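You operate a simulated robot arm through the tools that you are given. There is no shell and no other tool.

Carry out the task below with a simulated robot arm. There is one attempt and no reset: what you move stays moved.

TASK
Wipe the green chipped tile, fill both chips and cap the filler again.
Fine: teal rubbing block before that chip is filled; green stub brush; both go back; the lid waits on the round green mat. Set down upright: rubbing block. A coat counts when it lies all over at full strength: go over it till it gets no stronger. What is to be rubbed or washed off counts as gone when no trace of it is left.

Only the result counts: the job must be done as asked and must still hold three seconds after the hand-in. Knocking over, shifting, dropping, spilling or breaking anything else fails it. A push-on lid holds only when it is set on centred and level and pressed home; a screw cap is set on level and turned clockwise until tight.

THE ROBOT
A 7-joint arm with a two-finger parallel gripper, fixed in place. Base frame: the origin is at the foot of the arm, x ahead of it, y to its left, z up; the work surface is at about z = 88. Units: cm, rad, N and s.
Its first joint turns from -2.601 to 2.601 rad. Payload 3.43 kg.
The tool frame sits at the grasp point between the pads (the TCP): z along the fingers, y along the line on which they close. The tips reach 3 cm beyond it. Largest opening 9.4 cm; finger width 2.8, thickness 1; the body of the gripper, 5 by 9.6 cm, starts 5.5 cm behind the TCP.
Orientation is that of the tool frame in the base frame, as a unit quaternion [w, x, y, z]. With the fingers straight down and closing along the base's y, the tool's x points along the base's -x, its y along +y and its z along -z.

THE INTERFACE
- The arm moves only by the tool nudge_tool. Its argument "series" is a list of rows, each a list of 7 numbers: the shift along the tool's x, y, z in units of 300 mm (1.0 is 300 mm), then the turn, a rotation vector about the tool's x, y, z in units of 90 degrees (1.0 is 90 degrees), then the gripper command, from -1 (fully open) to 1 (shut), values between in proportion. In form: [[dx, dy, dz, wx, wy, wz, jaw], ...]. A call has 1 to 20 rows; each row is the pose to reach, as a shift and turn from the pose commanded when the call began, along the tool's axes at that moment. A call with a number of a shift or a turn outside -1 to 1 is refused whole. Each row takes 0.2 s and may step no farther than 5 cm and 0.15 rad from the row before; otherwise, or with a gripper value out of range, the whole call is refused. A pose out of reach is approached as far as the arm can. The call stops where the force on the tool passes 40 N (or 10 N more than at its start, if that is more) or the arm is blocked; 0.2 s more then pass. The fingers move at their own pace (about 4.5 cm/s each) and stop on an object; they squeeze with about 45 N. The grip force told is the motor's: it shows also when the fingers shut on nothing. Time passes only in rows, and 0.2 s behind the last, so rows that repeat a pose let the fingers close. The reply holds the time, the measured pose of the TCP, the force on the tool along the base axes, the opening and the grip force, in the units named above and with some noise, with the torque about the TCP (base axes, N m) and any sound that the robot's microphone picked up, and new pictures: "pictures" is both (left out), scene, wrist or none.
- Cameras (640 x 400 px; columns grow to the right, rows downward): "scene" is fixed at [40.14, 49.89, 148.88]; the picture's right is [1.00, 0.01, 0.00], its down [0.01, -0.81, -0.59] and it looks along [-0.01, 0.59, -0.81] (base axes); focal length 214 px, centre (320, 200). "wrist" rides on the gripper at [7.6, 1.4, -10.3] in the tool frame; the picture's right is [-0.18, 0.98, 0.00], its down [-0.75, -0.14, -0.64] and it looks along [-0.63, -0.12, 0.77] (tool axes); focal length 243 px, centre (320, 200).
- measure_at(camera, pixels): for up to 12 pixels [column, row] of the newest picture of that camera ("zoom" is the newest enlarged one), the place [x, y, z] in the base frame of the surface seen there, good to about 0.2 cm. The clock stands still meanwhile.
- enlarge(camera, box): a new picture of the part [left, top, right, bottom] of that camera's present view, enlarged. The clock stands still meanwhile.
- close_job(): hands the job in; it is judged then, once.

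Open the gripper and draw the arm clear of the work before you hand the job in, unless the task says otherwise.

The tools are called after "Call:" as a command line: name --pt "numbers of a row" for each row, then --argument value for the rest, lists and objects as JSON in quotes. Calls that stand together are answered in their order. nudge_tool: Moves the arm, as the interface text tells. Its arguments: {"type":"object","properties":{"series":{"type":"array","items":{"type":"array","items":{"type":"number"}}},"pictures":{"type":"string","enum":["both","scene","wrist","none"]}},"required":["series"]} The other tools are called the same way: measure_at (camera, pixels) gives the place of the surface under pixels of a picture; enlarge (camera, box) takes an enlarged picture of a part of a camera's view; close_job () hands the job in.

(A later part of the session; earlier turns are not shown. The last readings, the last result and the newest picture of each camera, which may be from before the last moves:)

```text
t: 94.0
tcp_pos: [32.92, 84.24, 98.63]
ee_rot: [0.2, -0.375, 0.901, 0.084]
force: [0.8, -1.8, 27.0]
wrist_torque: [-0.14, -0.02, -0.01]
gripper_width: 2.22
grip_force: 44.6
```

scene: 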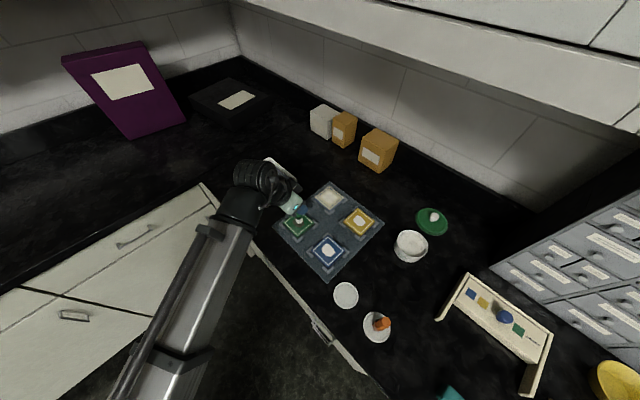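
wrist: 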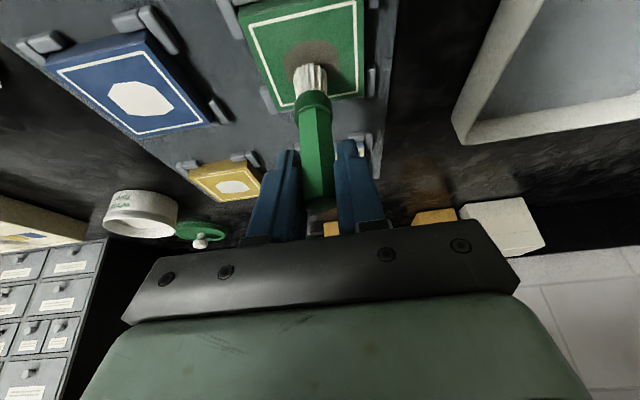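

Contact at 27 N; I ease 1 mm and brush along the inset outline of the green chip and its middle, then lift.

Call:
nudge_tool --pt "-0.0014 0 -0.003 0 0 0 1" --pt "-0.0171 0.0336 0.0043 0 0 0 1" --pt "-0.0256 0.0067 0.0083 0 0 0 1" --pt "-0.02 -0.0133 0.0055 0 0 0 1" --pt "-0.0141 -0.0343 0.0029 0 0 0 1" --pt "0.0161 -0.0316 -0.0112 0 0 0 1" --pt "0.0279 -0.0107 -0.0167 0 0 0 1" --pt "0.0243 0.018 -0.015 0 0 0 1" --pt "0.0095 0.035 -0.0081 0 0 0 1" --pt "-0.0171 0.0336 0.0043 0 0 0 1" --pt "-0.0105 0.0133 0.0012 0 0 0 1" --pt "-0.0074 -0.0167 -0.0002 0 0 0 1" --pt "0.0107 -0.01 -0.0086 0 0 0 1" --pt "0.0077 0.0167 -0.0072 0 0 0 1" --pt "-0.0014 0 -0.003 0 0 0 1" --pt "-0.0155 0 -0.0332 0 0 0 1" --pt "-0.0577 0 -0.1238 0 0 0 1"

Call:
enlarge --camera "scene" --box '[279, 208, 319, 238]'

Call:
enlarge --camera "wrist" --box '[230, 0, 410, 160]'

```text
t: 97.6
tcp_pos: [32.96, 84.13, 102.54]
ee_rot: [0.2, -0.375, 0.902, 0.083]
force: [0.8, 0.0, -0.4]
wrist_torque: [0.01, 0.01, 0.01]
gripper_width: 2.23
grip_force: 45.0
```

scene: 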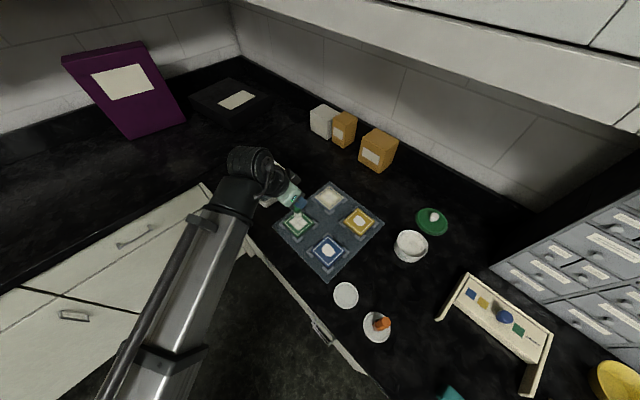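
wrist: 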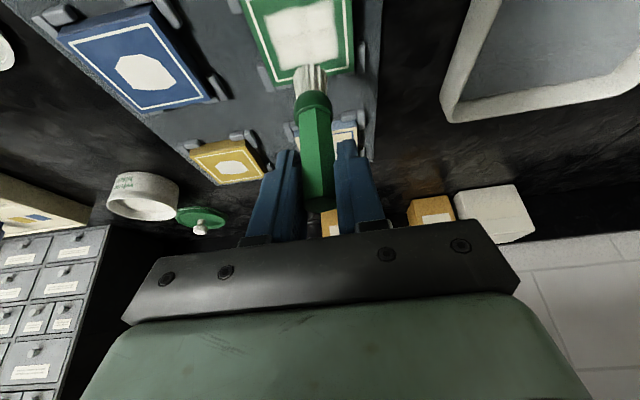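

```text
13.33 times, centred on (299, 223) of scene
```

zoom: 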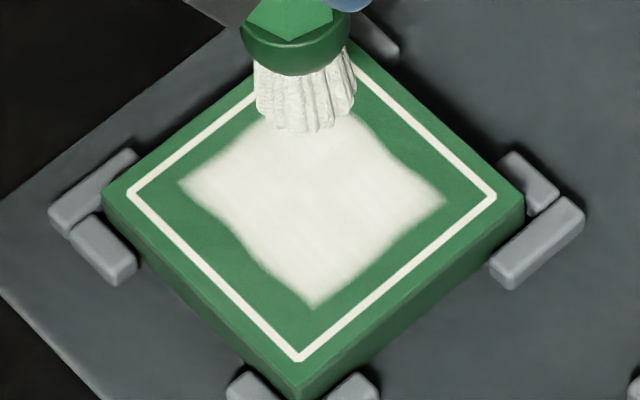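

```text
2.50 times, centred on (320, 80) of wrist
```

zoom: 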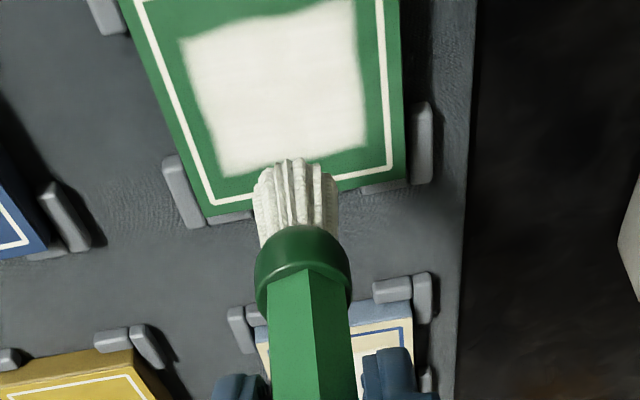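

The green chip is now covered white. I go over it again with cross strokes, extending a little toward +t where the edge margin is smallest.

Call:
nudge_tool --pt "0.0282 0 0.0604 0 0 0 1" --pt "0.0521 0 0.1117 0 0 0 1" --pt "0.0563 0 0.1208 0 0 0 1" --pt "0.0412 0.0233 0.1278 0 0 0 1" --pt "0.0382 0.0433 0.1293 0 0 0 1" --pt "0.0623 0.045 0.118 0 0 0 1" --pt "0.0774 0.0433 0.1109 0 0 0 1" --pt "0.0835 0.0233 0.1081 0 0 0 1" --pt "0.0563 0.0233 0.1208 0 0 0 1" --pt "0.0291 0.02 0.1335 0 0 0 1" --pt "0.0291 0 0.1335 0 0 0 1" --pt "0.0563 0 0.1208 0 0 0 1" --pt "0.0865 0 0.1067 0 0 0 1" --pt "0.0865 -0.02 0.1067 0 0 0 1" --pt "0.0563 -0.02 0.1208 0 0 0 1" --pt "0.0352 -0.02 0.1307 0 0 0 1" --pt "0.0442 -0.04 0.1264 0 0 0 1" --pt "0.0744 -0.0366 0.1123 0 0 0 1" --pt "0.0423 0 0.0906 0 0 0 1" --pt "0 0 0 0 0 0 1"

Call:
enlarge --camera "scene" --box '[279, 208, 319, 238]'

Call:
enlarge --camera "wrist" --box '[230, 0, 410, 160]'

```text
t: 101.8
tcp_pos: [33.0, 84.16, 102.58]
ee_rot: [0.198, -0.375, 0.902, 0.082]
force: [0.2, -0.7, -1.2]
wrist_torque: [0.03, -0.02, -0.03]
gripper_width: 2.24
grip_force: 45.6
```

scene: 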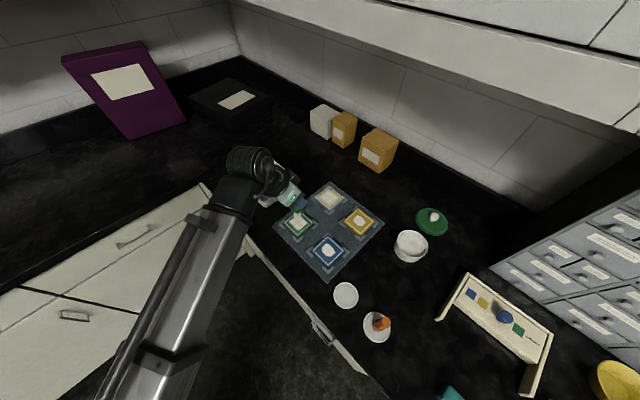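
wrist: 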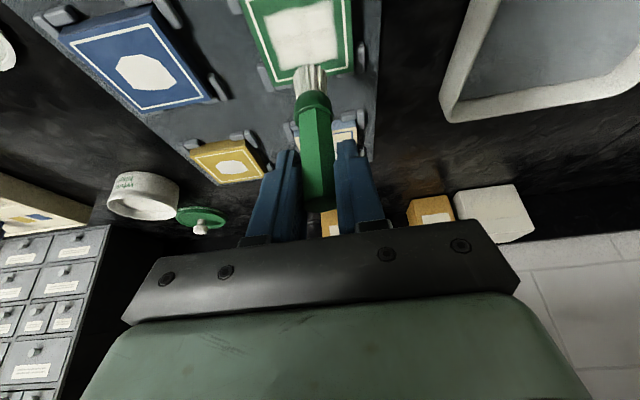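

```text
13.33 times, centred on (299, 223) of scene
```

zoom: 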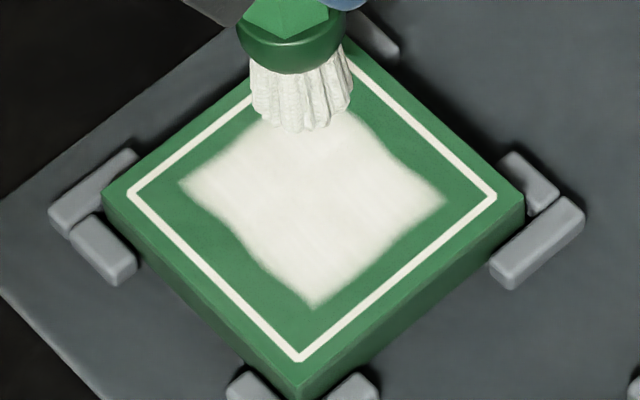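

```text
2.50 times, centred on (320, 80) of wrist
```

zoom: 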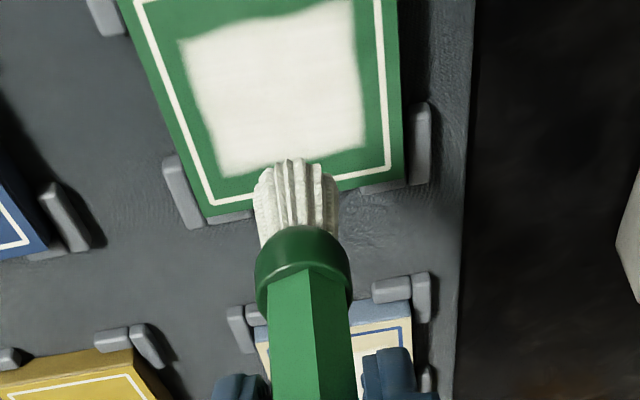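

The outline stays the same and the coat looks even. To be sure of full strength I re-dip once more and go over both again.

Call:
nudge_tool --pt "-0.0771 -0.1375 0.0 0 0 0 1" --pt "-0.1542 -0.2749 0.035 0 0 0 1" --pt "-0.2313 -0.4124 0.07 0 0 0 1" --pt "-0.3084 -0.5499 0.105 0 0 0 1" --pt "-0.3855 -0.6874 0.14 0 0 0 1" --pt "-0.4626 -0.8248 0.175 0 0 0 1" --pt "-0.5397 -0.9623 0.2077 0 0 0 1" --pt "-0.5397 -0.9623 0.2077 0 0 0 1" --pt "-0.5045 -0.9623 0.2832 0 0 0 1" --pt "-0.4819 -0.9623 0.3315 0 0 0 1" --pt "-0.4784 -0.9623 0.3391 0 0 0 1" --pt "-0.4774 -0.9623 0.3412 0 0 0 1" --pt "-0.4774 -0.9623 0.3412 0 0 0 1" --pictures "wrist"

```text
t: 104.6
tcp_pos: [65.72, 76.07, 99.37]
ee_rot: [0.2, -0.376, 0.901, 0.083]
force: [-0.5, -2.5, 17.5]
wrist_torque: [-0.18, 0.08, -0.01]
gripper_width: 2.26
grip_force: 45.2
```

wrist: 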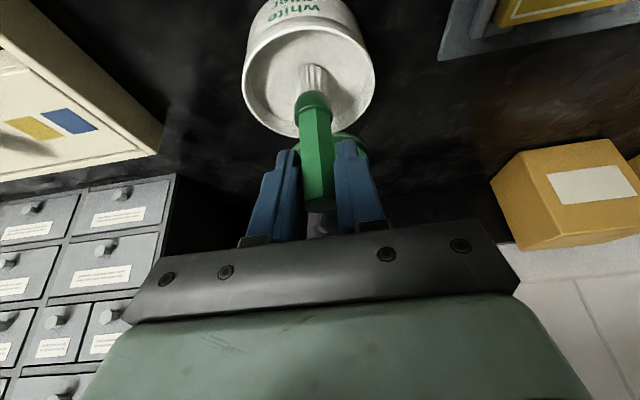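

In contact with the filler. Meanwhile the tiles are unobstructed; I zoom both in the scene view to judge the coats.

Call:
enlarge --camera "scene" --box '[279, 208, 319, 238]'

Call:
enlarge --camera "scene" --box '[310, 182, 350, 212]'

Call:
enlarge --camera "scene" --box '[280, 180, 380, 260]'

```text
13.33 times, centred on (299, 223) of scene
```

zoom: 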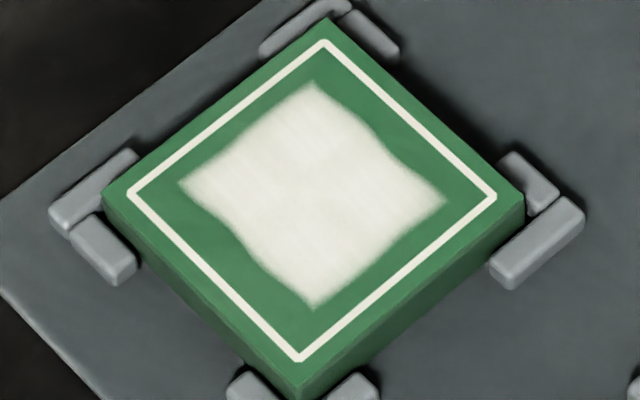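

```text
13.33 times, centred on (330, 197) of scene
```

zoom: 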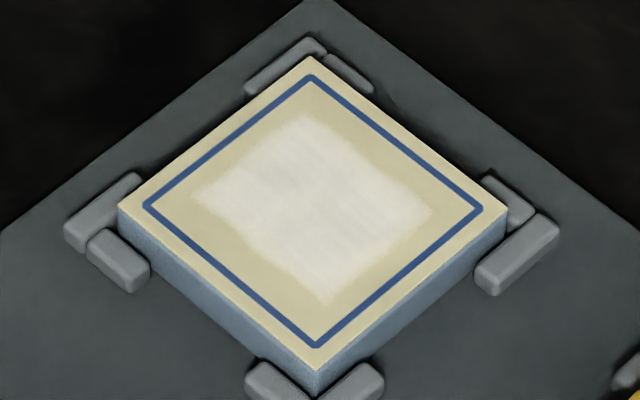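

```text
5.00 times, centred on (330, 220) of scene
```

zoom: 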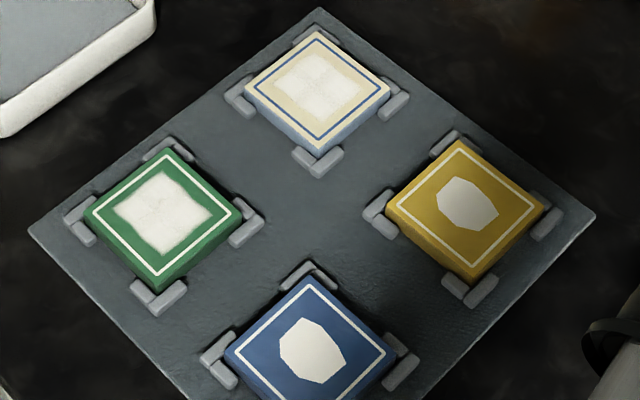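

Both look covered; the cream one has slightly greyer spots. I return to the green chip for a full-square pass that includes the corners of the coated patch.

Call:
nudge_tool --pt "-0.0282 0 -0.0604 0 0 0 1" --pt "-0.0627 0 -0.1344 0 0 0 1" --pt "0.0124 0.1374 -0.1694 0 0 0 1" --pt "0.0874 0.2748 -0.2045 0 0 0 1" --pt "0.1625 0.4122 -0.2395 0 0 0 1" --pt "0.2376 0.5495 -0.2745 0 0 0 1" --pt "0.3127 0.6869 -0.3096 0 0 0 1" --pt "0.3877 0.8243 -0.3446 0 0 0 1" --pt "0.4628 0.9617 -0.3796 0 0 0 1" --pt "0.5051 0.9617 -0.289 0 0 0 1" --pt "0.5276 0.9617 -0.2407 0 0 0 1" --pt "0.5319 0.9617 -0.2316 0 0 0 1" --pt "0.5319 0.9617 -0.2316 0 0 0 1" --pictures "none"

```text
t: 107.4
tcp_pos: [32.81, 83.97, 98.77]
ee_rot: [0.2, -0.375, 0.901, 0.083]
force: [-0.4, 0.6, -0.2]
wrist_torque: [-0.01, 0.01, -0.01]
gripper_width: 2.23
grip_force: 45.0
```

Now the full-square pass (±1.3 cm) over the green patch at light pressure, then lift.

Call:
nudge_tool --pt "0.0042 0 0.009 0 0 0 1" --pt "-0.0351 0.0433 0.0273 0 0 0 1" --pt "-0.0351 0.0217 0.0273 0 0 0 1" --pt "-0.0351 0 0.0273 0 0 0 1" --pt "-0.0351 -0.0433 0.0273 0 0 0 1" --pt "-0.0154 -0.0433 0.0182 0 0 0 1" --pt "-0.0154 0 0.0182 0 0 0 1" --pt "-0.0154 0.0433 0.0182 0 0 0 1" --pt "0.0042 0.0433 0.009 0 0 0 1" --pt "0.0042 0 0.009 0 0 0 1" --pt "0.0042 -0.0433 0.009 0 0 0 1" --pt "0.0238 -0.0433 -0.0002 0 0 0 1" --pt "0.0238 0 -0.0002 0 0 0 1" --pt "0.0238 0.0433 -0.0002 0 0 0 1" --pt "0.0435 0.0433 -0.0093 0 0 0 1" --pt "0.0435 0 -0.0093 0 0 0 1" --pt "0.0435 -0.0433 -0.0093 0 0 0 1" --pt "0.0161 -0.0333 -0.0443 0 0 0 1" --pt "-0.0563 0 -0.1208 0 0 0 1"

Call:
enlarge --camera "scene" --box '[279, 208, 319, 238]'

Call:
enlarge --camera "wrist" --box '[230, 0, 410, 160]'

```text
t: 111.4
tcp_pos: [33.05, 84.07, 102.75]
ee_rot: [0.197, -0.375, 0.902, 0.083]
force: [0.0, 0.2, 0.2]
wrist_torque: [0.0, 0.02, -0.03]
gripper_width: 2.25
grip_force: 44.4
```

scene: 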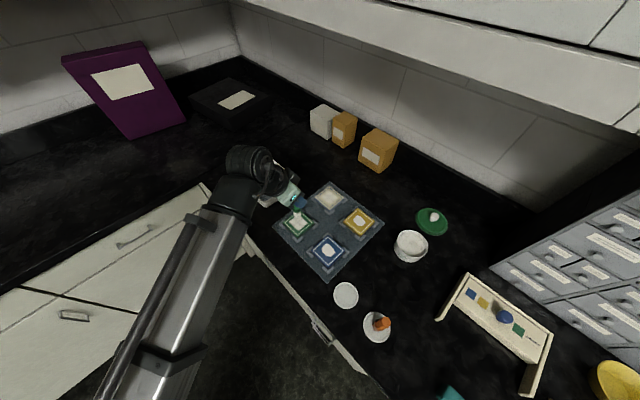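
wrist: 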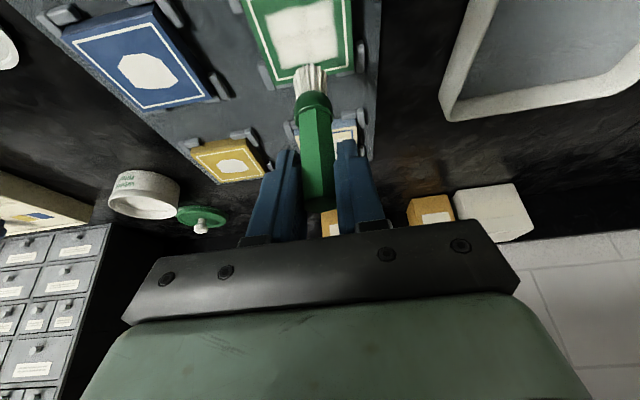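

```text
13.33 times, centred on (299, 223) of scene
```

zoom: 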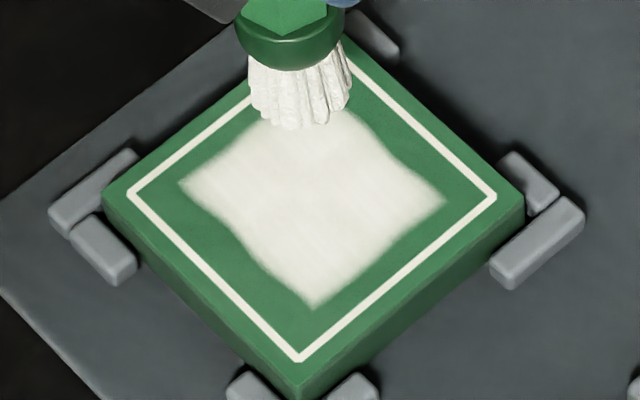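

```text
2.50 times, centred on (320, 80) of wrist
```

zoom: 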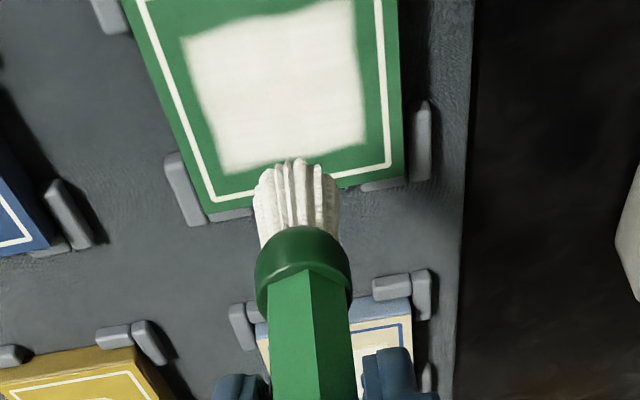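

The green coat no longer changes and the bristles stay well loaded, so it is at full strength. I go on to the cream tile with this load.

Call:
nudge_tool --pt "-0.14 -0.0038 0.0653 0 0 0 1" --pt "-0.28 -0.0075 0.1307 0 0 0 1" --pt "-0.42 -0.0113 0.196 0 0 0 1" --pt "-0.42 -0.0113 0.196 0 0 0 1" --pt "-0.3918 -0.0113 0.2564 0 0 0 1" --pt "-0.3672 -0.0113 0.3093 0 0 0 1" --pt "-0.3637 -0.0113 0.3168 0 0 0 1" --pt "-0.3637 -0.0113 0.3168 0 0 0 1" --pictures "wrist"

```text
t: 113.2
tcp_pos: [43.03, 93.71, 98.85]
ee_rot: [0.199, -0.375, 0.901, 0.083]
force: [0.5, -0.9, -0.2]
wrist_torque: [-0.03, 0.02, 0.03]
gripper_width: 2.23
grip_force: 45.2
```

wrist: 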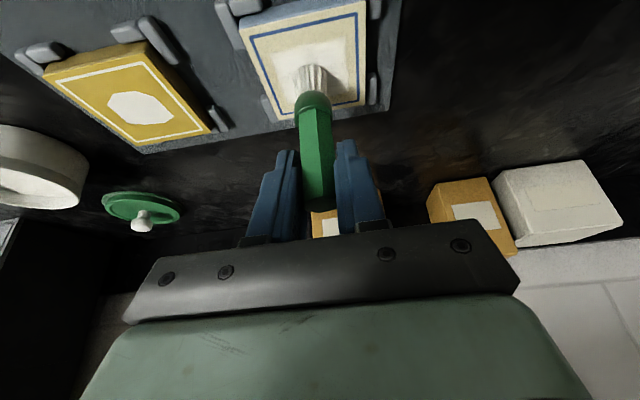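

I lower 3 mm and read the force before stroking.

Call:
nudge_tool --pt "0.0028 0 0.006 0 0 0 1" --pt "0.0042 0 0.009 0 0 0 1" --pt "0.0042 0 0.009 0 0 0 1" --pictures "none"

```text
t: 114.0
tcp_pos: [43.03, 93.65, 98.65]
ee_rot: [0.2, -0.375, 0.901, 0.084]
force: [-0.1, -1.1, 7.0]
wrist_torque: [-0.01, -0.04, -0.01]
gripper_width: 2.22
grip_force: 45.0
```

Contact 7 N. I do the full-square pass over the cream patch and lift.

Call:
nudge_tool --pt "0.0007 0 0.0015 0 0 0 1" --pt "-0.0386 0.0433 0.0198 0 0 0 1" --pt "-0.0386 0.0217 0.0198 0 0 0 1" --pt "-0.0386 0 0.0198 0 0 0 1" --pt "-0.0386 -0.0433 0.0198 0 0 0 1" --pt "-0.0189 -0.0433 0.0107 0 0 0 1" --pt "-0.0189 0 0.0107 0 0 0 1" --pt "-0.0189 0.0433 0.0107 0 0 0 1" --pt "0.0007 0.0433 0.0015 0 0 0 1" --pt "0.0007 0 0.0015 0 0 0 1" --pt "0.0007 -0.0433 0.0015 0 0 0 1" --pt "0.0203 -0.0433 -0.0077 0 0 0 1" --pt "0.0203 0 -0.0077 0 0 0 1" --pt "0.0203 0.0433 -0.0077 0 0 0 1" --pt "0.04 0.0433 -0.0168 0 0 0 1" --pt "0.04 0 -0.0168 0 0 0 1" --pt "0.04 -0.0433 -0.0168 0 0 0 1" --pt "0.0161 -0.0333 -0.0443 0 0 0 1" --pt "-0.0563 0 -0.1208 0 0 0 1"

Call:
enlarge --camera "scene" --box '[310, 182, 350, 212]'

Call:
enlarge --camera "wrist" --box '[230, 0, 410, 160]'

```text
t: 118.0
tcp_pos: [43.03, 93.69, 102.44]
ee_rot: [0.198, -0.376, 0.902, 0.083]
force: [0.0, -0.6, -0.3]
wrist_torque: [0.01, 0.05, 0.0]
gripper_width: 2.21
grip_force: 45.1
```

scene: 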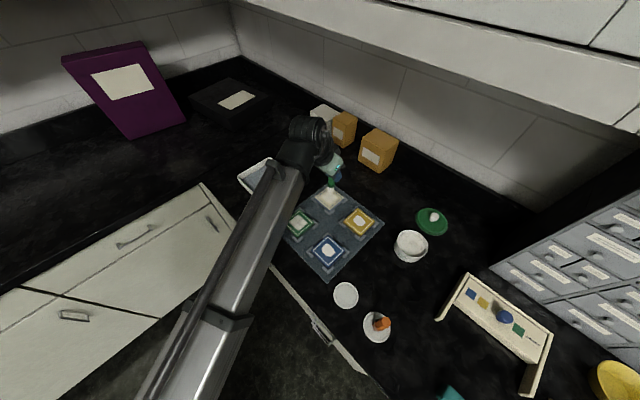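
wrist: 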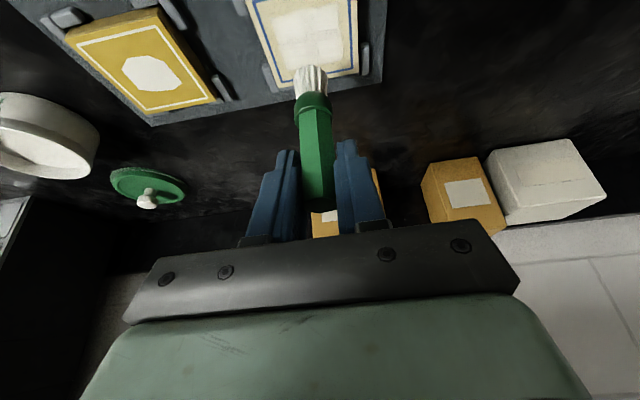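

```text
13.33 times, centred on (330, 197) of scene
```

zoom: 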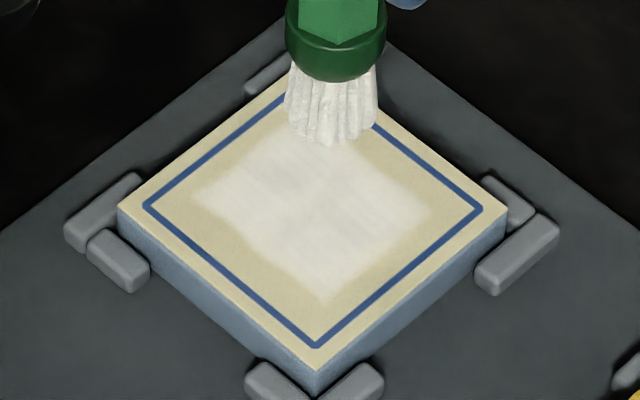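

```text
2.50 times, centred on (320, 80) of wrist
```

zoom: 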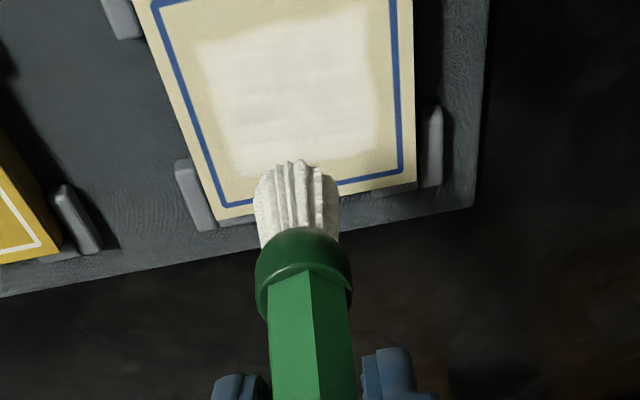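

The cream coat is nearly uniform with a faint grey mottle; to be sure, I dip again and give the cream tile another loaded pass.

Call:
nudge_tool --pt "-0.0174 -0.1359 -0.03 0 0 0 1" --pt "-0.0348 -0.2717 -0.02 0 0 0 1" --pt "-0.0522 -0.4076 -0.012 0 0 0 1" --pt "-0.0695 -0.5434 -0.006 0 0 0 1" --pt "-0.0869 -0.6793 0 0 0 0 1" --pt "-0.1043 -0.8151 0.006 0 0 0 1" --pt "-0.1217 -0.951 0.0127 0 0 0 1" --pt "-0.1217 -0.951 0.0127 0 0 0 1" --pt "-0.0865 -0.951 0.0882 0 0 0 1" --pt "-0.0639 -0.951 0.1365 0 0 0 1" --pt "-0.0604 -0.951 0.1441 0 0 0 1" --pt "-0.0591 -0.951 0.1468 0 0 0 1" --pt "-0.0591 -0.951 0.1468 0 0 0 1" --pictures "both"

Call:
enlarge --camera "scene" --box '[316, 187, 344, 208]'

Call:
enlarge --camera "scene" --box '[285, 212, 313, 233]'

```text
t: 120.8
tcp_pos: [65.9, 76.07, 99.35]
ee_rot: [0.2, -0.376, 0.901, 0.083]
force: [0.5, 0.1, 14.3]
wrist_torque: [-0.14, 0.0, 0.0]
gripper_width: 2.22
grip_force: 45.1
```

scene: 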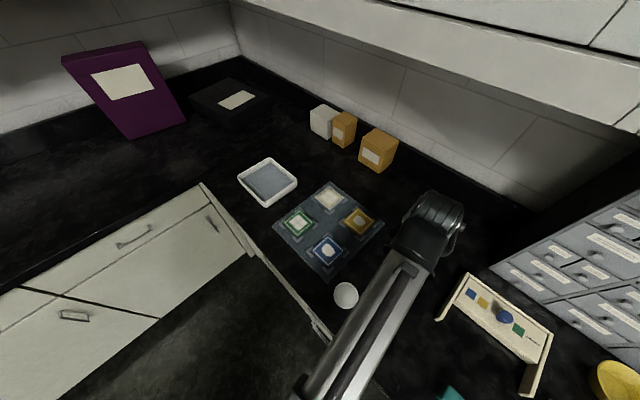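
wrist: 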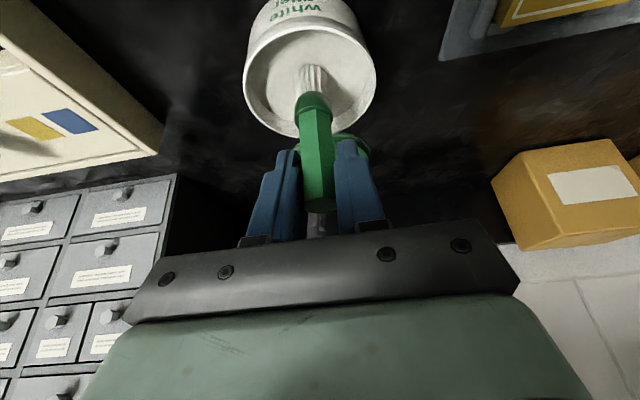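

```text
16.00 times, centred on (330, 198) of scene
```

zoom: 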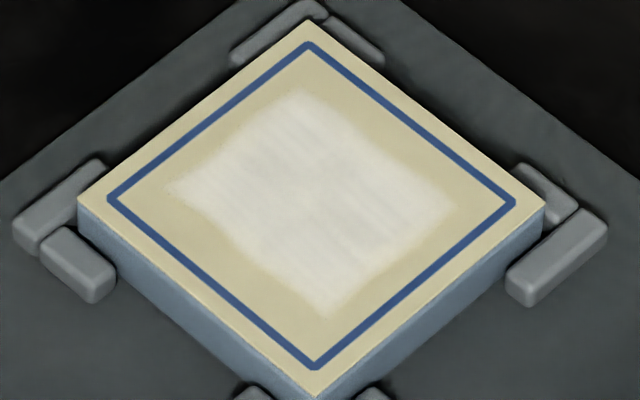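

```text
16.00 times, centred on (299, 222) of scene
```

zoom: 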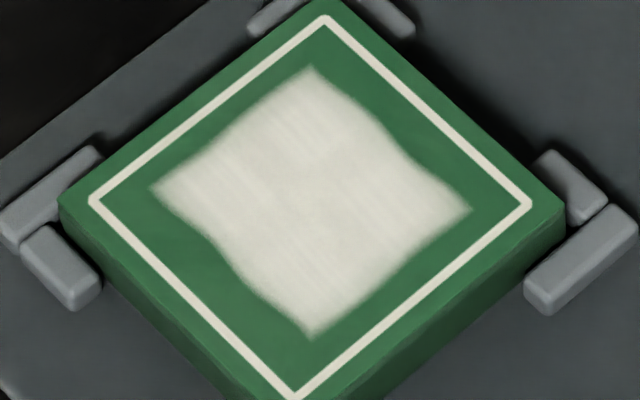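

Both coats show the same fine streak texture and look saturated. I still use this load for one more confirming pass over the cream patch.

Call:
nudge_tool --pt "-0.0282 0 -0.0604 0 0 0 1" --pt "-0.0627 0 -0.1344 0 0 0 1" --pt "-0.0475 0.1359 -0.1415 0 0 0 1" --pt "-0.0322 0.2718 -0.1486 0 0 0 1" --pt "-0.017 0.4077 -0.1557 0 0 0 1" --pt "-0.0018 0.5437 -0.1628 0 0 0 1" --pt "0.0134 0.6796 -0.1699 0 0 0 1" --pt "0.0287 0.8155 -0.177 0 0 0 1" --pt "0.0439 0.9514 -0.1841 0 0 0 1" --pt "0.0439 0.9514 -0.1841 0 0 0 1" --pt "0.0862 0.9514 -0.0935 0 0 0 1" --pt "0.1087 0.9514 -0.0452 0 0 0 1" --pt "0.1122 0.9514 -0.0376 0 0 0 1" --pt "0.1158 0.9514 -0.0301 0 0 0 1" --pt "0.1165 0.9514 -0.0286 0 0 0 1" --pt "0.1165 0.9514 -0.0286 0 0 0 1" --pictures "none"

```text
t: 124.2
tcp_pos: [43.09, 93.54, 98.62]
ee_rot: [0.198, -0.375, 0.902, 0.083]
force: [-0.2, 0.8, 0.4]
wrist_torque: [0.04, 0.01, 0.02]
gripper_width: 2.24
grip_force: 44.9
```

Not touching yet; I lower 1 mm and read.

Call:
nudge_tool --pt "0.0014 0 0.003 0 0 0 1" --pt "0.0014 0 0.003 0 0 0 1" --pictures "none"

```text
t: 124.8
tcp_pos: [42.99, 93.69, 98.66]
ee_rot: [0.199, -0.375, 0.901, 0.083]
force: [-0.5, 0.9, 6.3]
wrist_torque: [0.04, 0.04, 0.02]
gripper_width: 2.23
grip_force: 45.2
```

Contact 6 N. I run the square pass over the cream patch again with slightly more pressure and lift.

Call:
nudge_tool --pt "0.0007 0 0.0015 0 0 0 1" --pt "-0.0386 0.0433 0.0198 0 0 0 1" --pt "-0.0386 0 0.0198 0 0 0 1" --pt "-0.0386 -0.0433 0.0198 0 0 0 1" --pt "-0.0189 -0.0433 0.0107 0 0 0 1" --pt "-0.0189 0 0.0107 0 0 0 1" --pt "-0.0189 0.0433 0.0107 0 0 0 1" --pt "0.0007 0.0433 0.0015 0 0 0 1" --pt "0.0007 0 0.0015 0 0 0 1" --pt "0.0007 -0.0433 0.0015 0 0 0 1" --pt "0.0203 -0.0433 -0.0077 0 0 0 1" --pt "0.0203 0 -0.0077 0 0 0 1" --pt "0.0203 0.0433 -0.0077 0 0 0 1" --pt "0.04 0.0433 -0.0168 0 0 0 1" --pt "0.04 0 -0.0168 0 0 0 1" --pt "0.04 -0.0433 -0.0168 0 0 0 1" --pt "0.0161 -0.0333 -0.0443 0 0 0 1" --pt "-0.0563 0 -0.1208 0 0 0 1"

Call:
enlarge --camera "wrist" --box '[230, 0, 410, 160]'

```text
t: 128.6
tcp_pos: [43.17, 93.6, 102.52]
ee_rot: [0.198, -0.376, 0.901, 0.083]
force: [-0.7, 0.6, -0.4]
wrist_torque: [-0.02, 0.0, -0.01]
gripper_width: 2.22
grip_force: 45.3
```

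scene: 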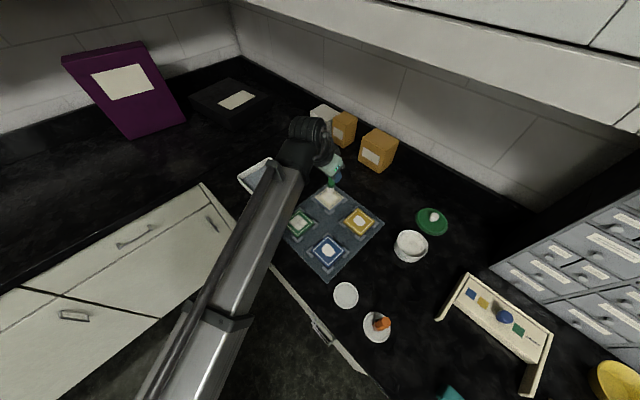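
wrist: 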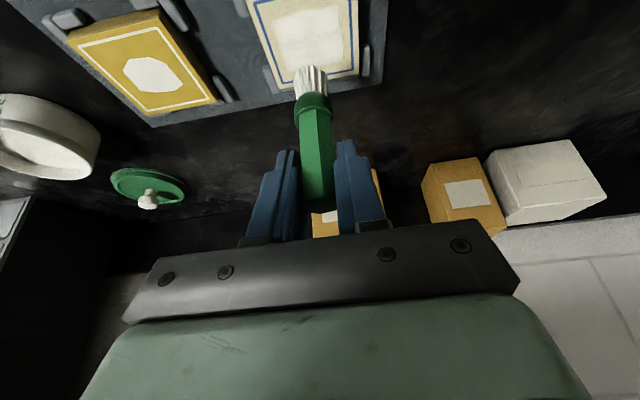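

```text
2.50 times, centred on (320, 80) of wrist
```

zoom: 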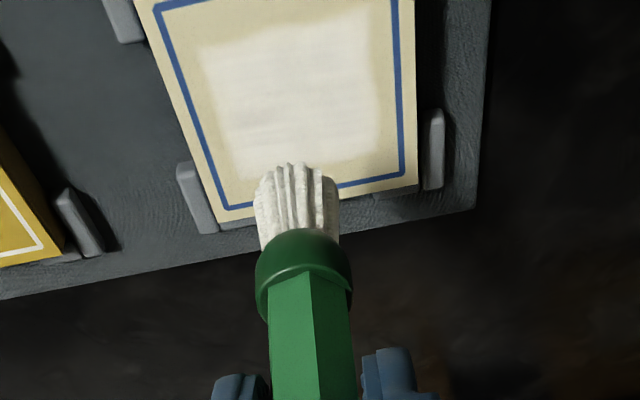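

No further change – both chips are at full strength. I now carry the brush back to above its saucer at (46.5,63.0).

Call:
nudge_tool --pt "0.08 -0.1144 -0.07 0 0 0 1" --pt "0.1605 -0.2288 -0.115 0 0 0 1" --pt "0.2408 -0.3432 -0.155 0 0 0 1" --pt "0.321 -0.4577 -0.196 0 0 0 1" --pt "0.4013 -0.5721 -0.236 0 0 0 1" --pt "0.4815 -0.6865 -0.277 0 0 0 1" --pt "0.5618 -0.8009 -0.3172 0 0 0 1" --pt "0.5618 -0.8009 -0.3172 0 0 0 1"

Call:
enlarge --camera "wrist" --box '[230, 0, 410, 160]'

```text
t: 130.4
tcp_pos: [46.53, 63.11, 103.93]
ee_rot: [0.2, -0.375, 0.902, 0.083]
force: [-0.3, -0.1, -1.3]
wrist_torque: [0.0, 0.02, 0.01]
gripper_width: 2.27
grip_force: 44.9
```

scene: 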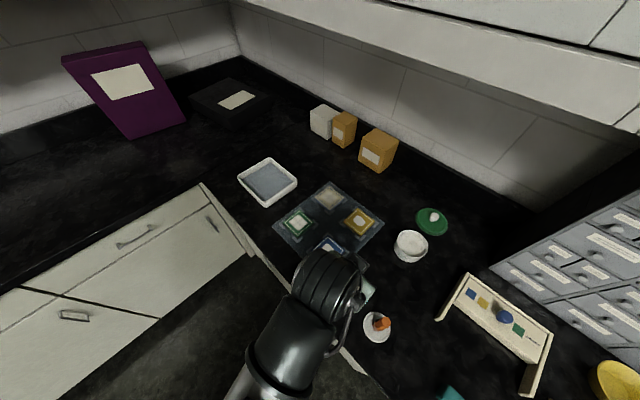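
wrist: 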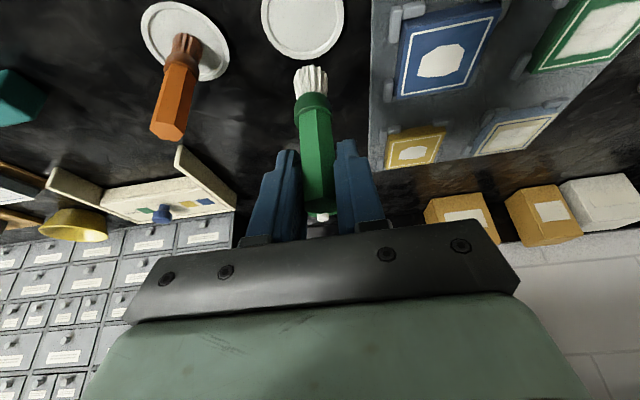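

```text
2.50 times, centred on (320, 80) of wrist
```

zoom: 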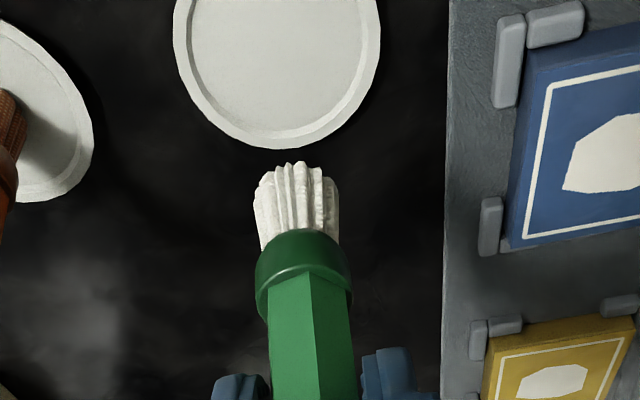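

The saucer is at wrist (303,25), brush above. I lower 6.6 cm to ~0.5 cm above the saucer and check.

Call:
nudge_tool --pt "0.0423 0 0.0906 0 0 0 1" --pt "0.0775 0 0.1661 0 0 0 1" --pt "0.093 0 0.1993 0 0 0 1" --pt "0.093 0 0.1993 0 0 0 1" --pictures "wrist"

Call:
enlarge --camera "wrist" --box '[230, 10, 410, 170]'

```text
t: 131.4
tcp_pos: [46.49, 63.04, 97.33]
ee_rot: [0.2, -0.375, 0.901, 0.084]
force: [0.4, 0.1, 0.5]
wrist_torque: [-0.01, 0.01, 0.01]
gripper_width: 2.24
grip_force: 45.1
```

wrist: 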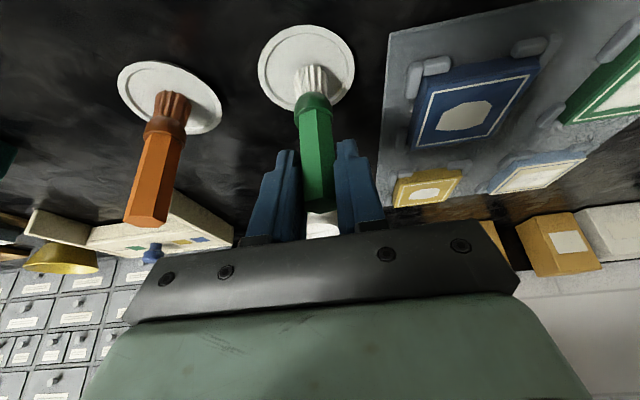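

```text
2.50 times, centred on (320, 90) of wrist
```

zoom: 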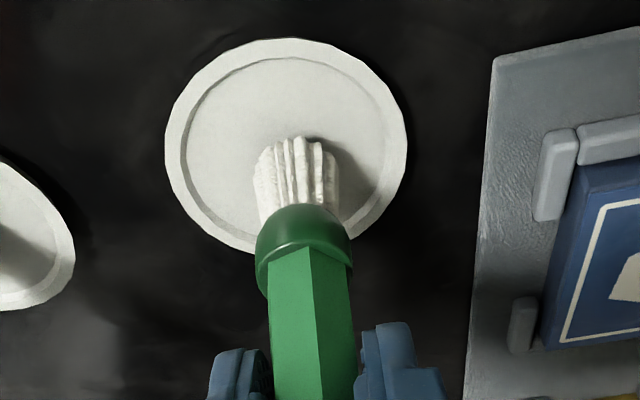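

The brush is right over the middle of its saucer. I lower in 1 mm steps until contact.

Call:
nudge_tool --pt "0.0028 0 0.006 0 0 0 1" --pt "0.0049 0 0.0106 0 0 0 1" --pt "0.0063 0 0.0136 0 0 0 1" --pt "0.0063 0 0.0136 0 0 0 1" --pictures "none"

```text
t: 132.4
tcp_pos: [46.49, 62.95, 96.89]
ee_rot: [0.199, -0.375, 0.902, 0.083]
force: [-0.3, -0.1, 0.3]
wrist_torque: [0.01, 0.0, -0.02]
gripper_width: 2.25
grip_force: 45.0
```

Call:
nudge_tool --pt "0.0014 0 0.003 0 0 0 1" --pt "0.0021 0 0.0045 0 0 0 1" --pt "0.0021 0 0.0045 0 0 0 1" --pictures "none"

```text
t: 133.2
tcp_pos: [46.39, 62.93, 96.71]
ee_rot: [0.199, -0.375, 0.901, 0.083]
force: [0.2, 0.0, -1.2]
wrist_torque: [0.01, 0.03, 0.05]
gripper_width: 2.23
grip_force: 44.5
```

Still no contact at z≈96.7; I go on lowering by another 1.5 mm.

Call:
nudge_tool --pt "0.0009 0 0.002 0 0 0 1" --pt "0.0019 0 0.004 0 0 0 1" --pt "0.0023 0 0.005 0 0 0 1" --pt "0.0023 0 0.005 0 0 0 1" --pictures "wrist"

```text
t: 134.2
tcp_pos: [46.34, 62.94, 96.64]
ee_rot: [0.2, -0.375, 0.901, 0.083]
force: [-1.9, 0.8, 13.5]
wrist_torque: [-0.02, 0.17, 0.02]
gripper_width: 2.23
grip_force: 44.8
```

wrist: 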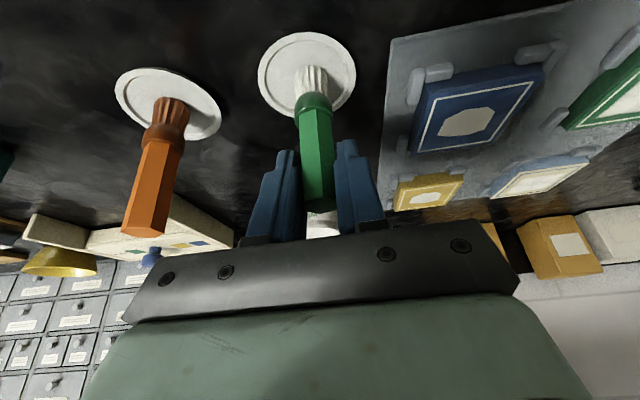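

The brush stands on the saucer (13.5 N). I ease slightly, open to 5 cm and rise vertically.

Call:
nudge_tool --pt "-0.0009 0 -0.002 0 0 0 1" --pt "-0.0009 0 -0.002 0 0 0 0.4" --pt "-0.0009 0 -0.002 0 0 0 0.2" --pt "-0.0009 0 -0.002 0 0 0 -0.06" --pt "-0.0009 0 -0.002 0 0 0 -0.06" --pt "-0.0009 0 -0.002 0 0 0 -0.06" --pt "-0.0282 0 -0.0604 0 0 0 -0.06" --pt "-0.0634 0 -0.1359 0 0 0 -0.06" --pt "-0.0986 0 -0.2114 0 0 0 -0.06"

Call:
enlarge --camera "wrist" --box '[230, 0, 410, 160]'

```text
t: 136.2
tcp_pos: [46.41, 62.99, 103.71]
ee_rot: [0.199, -0.375, 0.902, 0.083]
force: [0.4, 0.1, 0.0]
wrist_torque: [0.0, -0.02, -0.01]
gripper_width: 4.98
grip_force: 0.1
```

scene: 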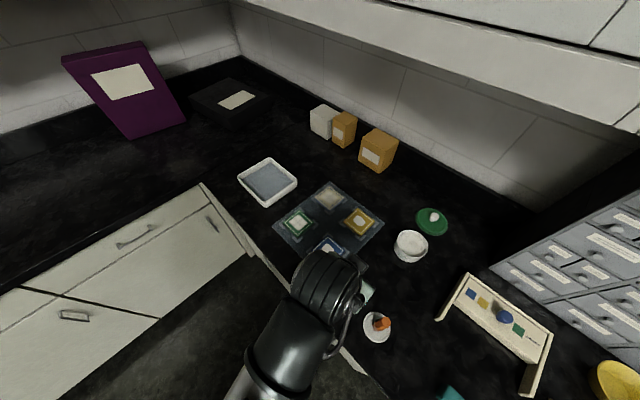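
wrist: 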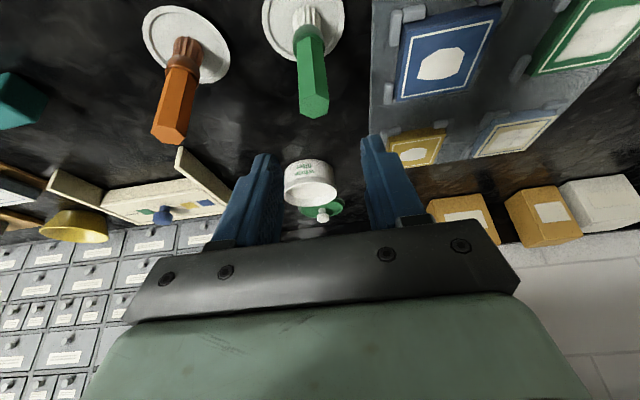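

```text
2.50 times, centred on (320, 80) of wrist
```

zoom: 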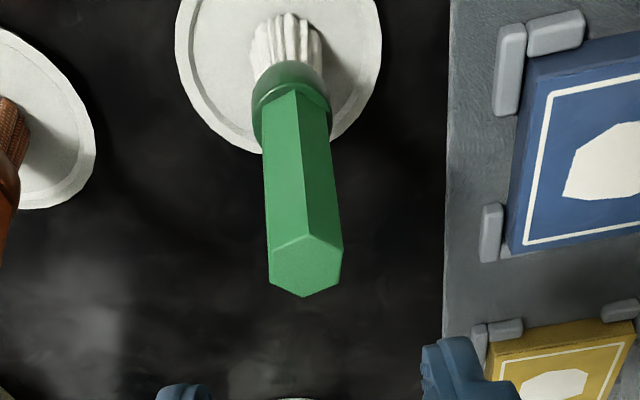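

The green brush stands upright in its saucer again. Now I go for the lid: move outward toward the mat in two stages at z≈104.

Call:
nudge_tool --pt "-0.1208 -0.0173 0.0564 0 0 0 -0.06" --pt "-0.2416 -0.0347 0.1127 0 0 0 -0.06" --pt "-0.3624 -0.052 0.1691 0 0 0 -0.06" --pt "-0.4832 -0.0694 0.2254 0 0 0 -0.06" --pt "-0.604 -0.0867 0.2818 0 0 0 -0.06"

Call:
enlarge --camera "scene" --box '[280, 180, 380, 260]'

Call:
enlarge --camera "scene" --box '[316, 187, 344, 208]'

```text
t: 137.4
tcp_pos: [62.5, 75.37, 103.69]
ee_rot: [0.199, -0.375, 0.902, 0.082]
force: [-0.1, 0.1, 0.8]
wrist_torque: [-0.01, -0.04, 0.01]
gripper_width: 4.99
grip_force: 0.0
```

scene: 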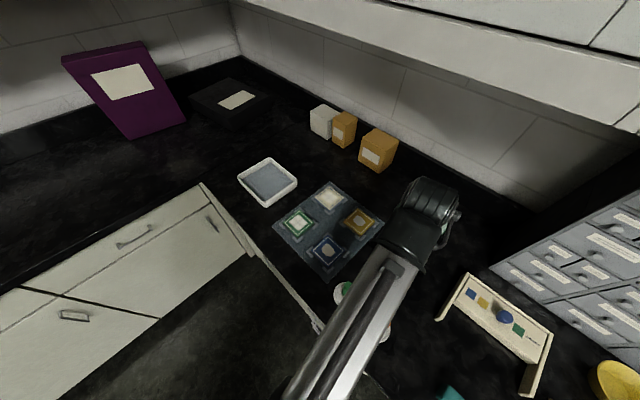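
wrist: 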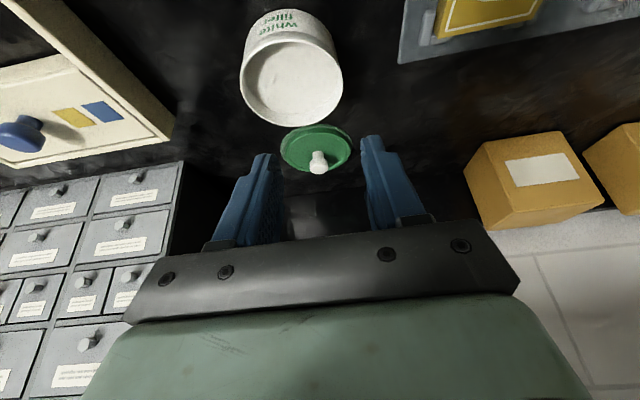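

```text
5.00 times, centred on (330, 220) of scene
```

zoom: 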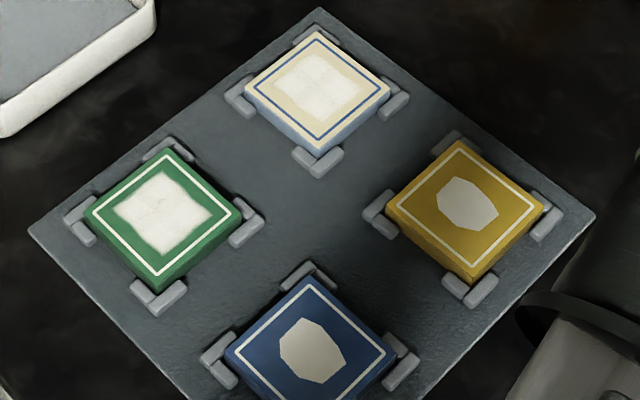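

```text
16.00 times, centred on (330, 198) of scene
```

zoom: 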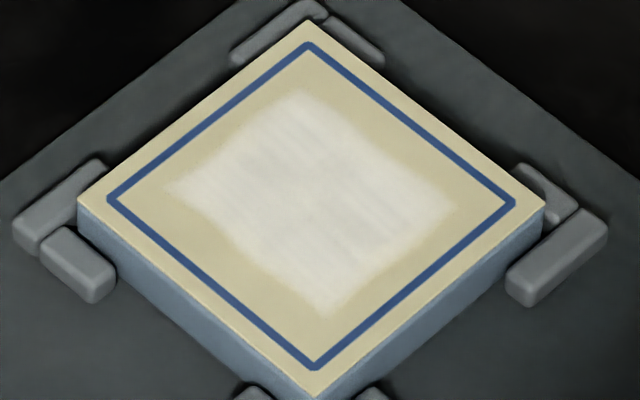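

The cream coat is unchanged by the last pass – saturated. From here I re-measure the pot's rim (292,70) and the lid's knob (318,163).

Call:
enlarge --camera "wrist" --box '[230, 0, 370, 180]'

```text
2.22 times, centred on (300, 90) of wrist
```

zoom: 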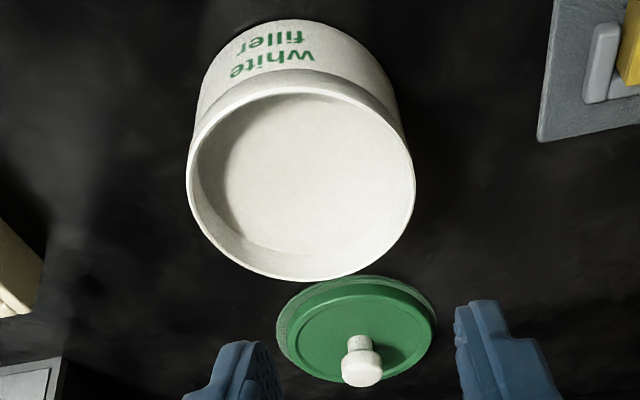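

Call:
measure_at --camera "zoom" --pixels '[[190, 165], [411, 165], [300, 82], [300, 279], [215, 235], [390, 240], [225, 105], [380, 108], [300, 180], [190, 190], [413, 190], [302, 170]]'

Call:
measure_at --camera "zoom" --pixels '[[362, 370], [346, 365], [379, 362], [362, 382], [362, 355], [280, 330], [433, 325], [358, 285], [355, 340], [350, 380]]'

```text
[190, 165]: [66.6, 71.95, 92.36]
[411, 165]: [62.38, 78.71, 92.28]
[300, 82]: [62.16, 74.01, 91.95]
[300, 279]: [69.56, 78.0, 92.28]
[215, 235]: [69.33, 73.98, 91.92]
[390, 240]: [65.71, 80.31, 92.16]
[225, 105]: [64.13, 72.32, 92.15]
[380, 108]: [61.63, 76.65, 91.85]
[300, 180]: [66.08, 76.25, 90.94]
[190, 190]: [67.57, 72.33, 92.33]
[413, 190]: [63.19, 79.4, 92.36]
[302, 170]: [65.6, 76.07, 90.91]
```

```text
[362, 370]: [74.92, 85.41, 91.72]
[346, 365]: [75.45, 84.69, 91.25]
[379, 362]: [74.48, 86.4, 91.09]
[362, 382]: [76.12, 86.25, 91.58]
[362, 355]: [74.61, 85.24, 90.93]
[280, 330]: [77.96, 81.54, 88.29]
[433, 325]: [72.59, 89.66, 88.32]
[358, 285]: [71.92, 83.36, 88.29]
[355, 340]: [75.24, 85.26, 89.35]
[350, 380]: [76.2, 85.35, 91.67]
```

Pot centre ≈(65.8,76.0), lid knob ≈(75.4,85.75). I move to hover over the knob on the mat.

Call:
nudge_tool --pt "-0.118 -0.016 0.06 0 0 0 -0.06" --pt "-0.237 -0.032 0.11 0 0 0 -0.06" --pt "-0.355 -0.048 0.166 0 0 0 -0.06" --pt "-0.4744 -0.0643 0.2213 0 0 0 -0.06" --pt "-0.4293 -0.0643 0.3179 0 0 0 -0.06" --pt "-0.4293 -0.0643 0.3179 0 0 0 -0.06" --pictures "wrist"

Call:
enlarge --camera "wrist" --box '[230, 0, 390, 140]'

```text
t: 138.8
tcp_pos: [74.95, 85.07, 100.46]
ee_rot: [0.199, -0.376, 0.901, 0.083]
force: [0.4, 0.2, -1.0]
wrist_torque: [0.04, 0.0, -0.01]
gripper_width: 4.96
grip_force: 0.1
```

wrist: 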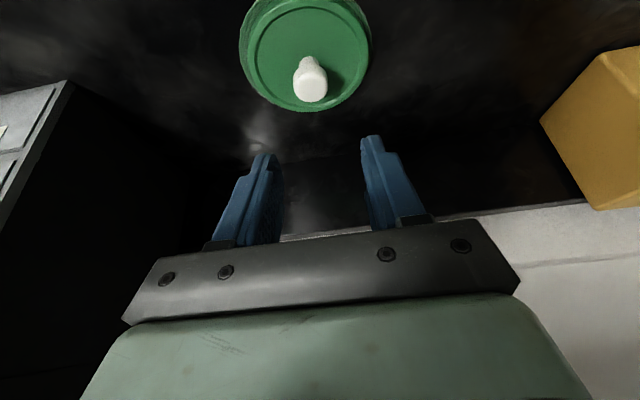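

```text
2.86 times, centred on (310, 70) of wrist
```

zoom: 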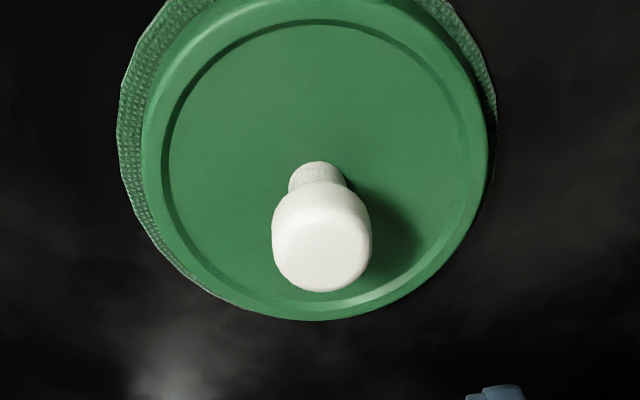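

Call:
measure_at --camera "zoom" --pixels '[[322, 258], [277, 245], [367, 245], [322, 286], [322, 225], [322, 200], [315, 315], [148, 130], [484, 130], [320, 20]]'

```text
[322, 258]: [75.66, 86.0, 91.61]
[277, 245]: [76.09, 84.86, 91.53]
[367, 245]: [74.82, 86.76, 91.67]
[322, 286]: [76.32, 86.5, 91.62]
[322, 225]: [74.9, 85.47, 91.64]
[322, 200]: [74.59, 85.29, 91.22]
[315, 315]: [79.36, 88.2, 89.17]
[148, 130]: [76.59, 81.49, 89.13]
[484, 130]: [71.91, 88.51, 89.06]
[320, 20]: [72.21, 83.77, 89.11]
```

Knob centre on the mat ≈(75.5,85.83). I descend vertically 7.7 cm around the knob.

Call:
nudge_tool --pt "0.0503 0.0047 0.1218 0 0 0 -0.06" --pt "0.0897 0.0047 0.1982 0 0 0 -0.06" --pt "0.1058 0.0047 0.2323 0 0 0 -0.06" --pt "0.1058 0.0047 0.2323 0 0 0 -0.06" --pictures "wrist"

```text
t: 139.8
tcp_pos: [74.76, 85.26, 92.76]
ee_rot: [0.199, -0.375, 0.902, 0.083]
force: [0.0, -0.3, 0.1]
wrist_torque: [-0.01, -0.01, 0.05]
gripper_width: 4.98
grip_force: 0.0
```

wrist: 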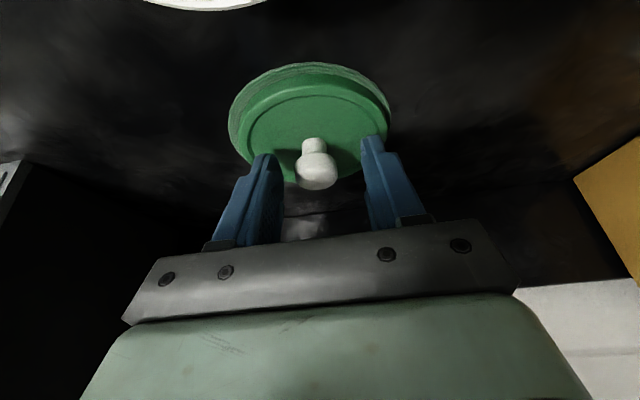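

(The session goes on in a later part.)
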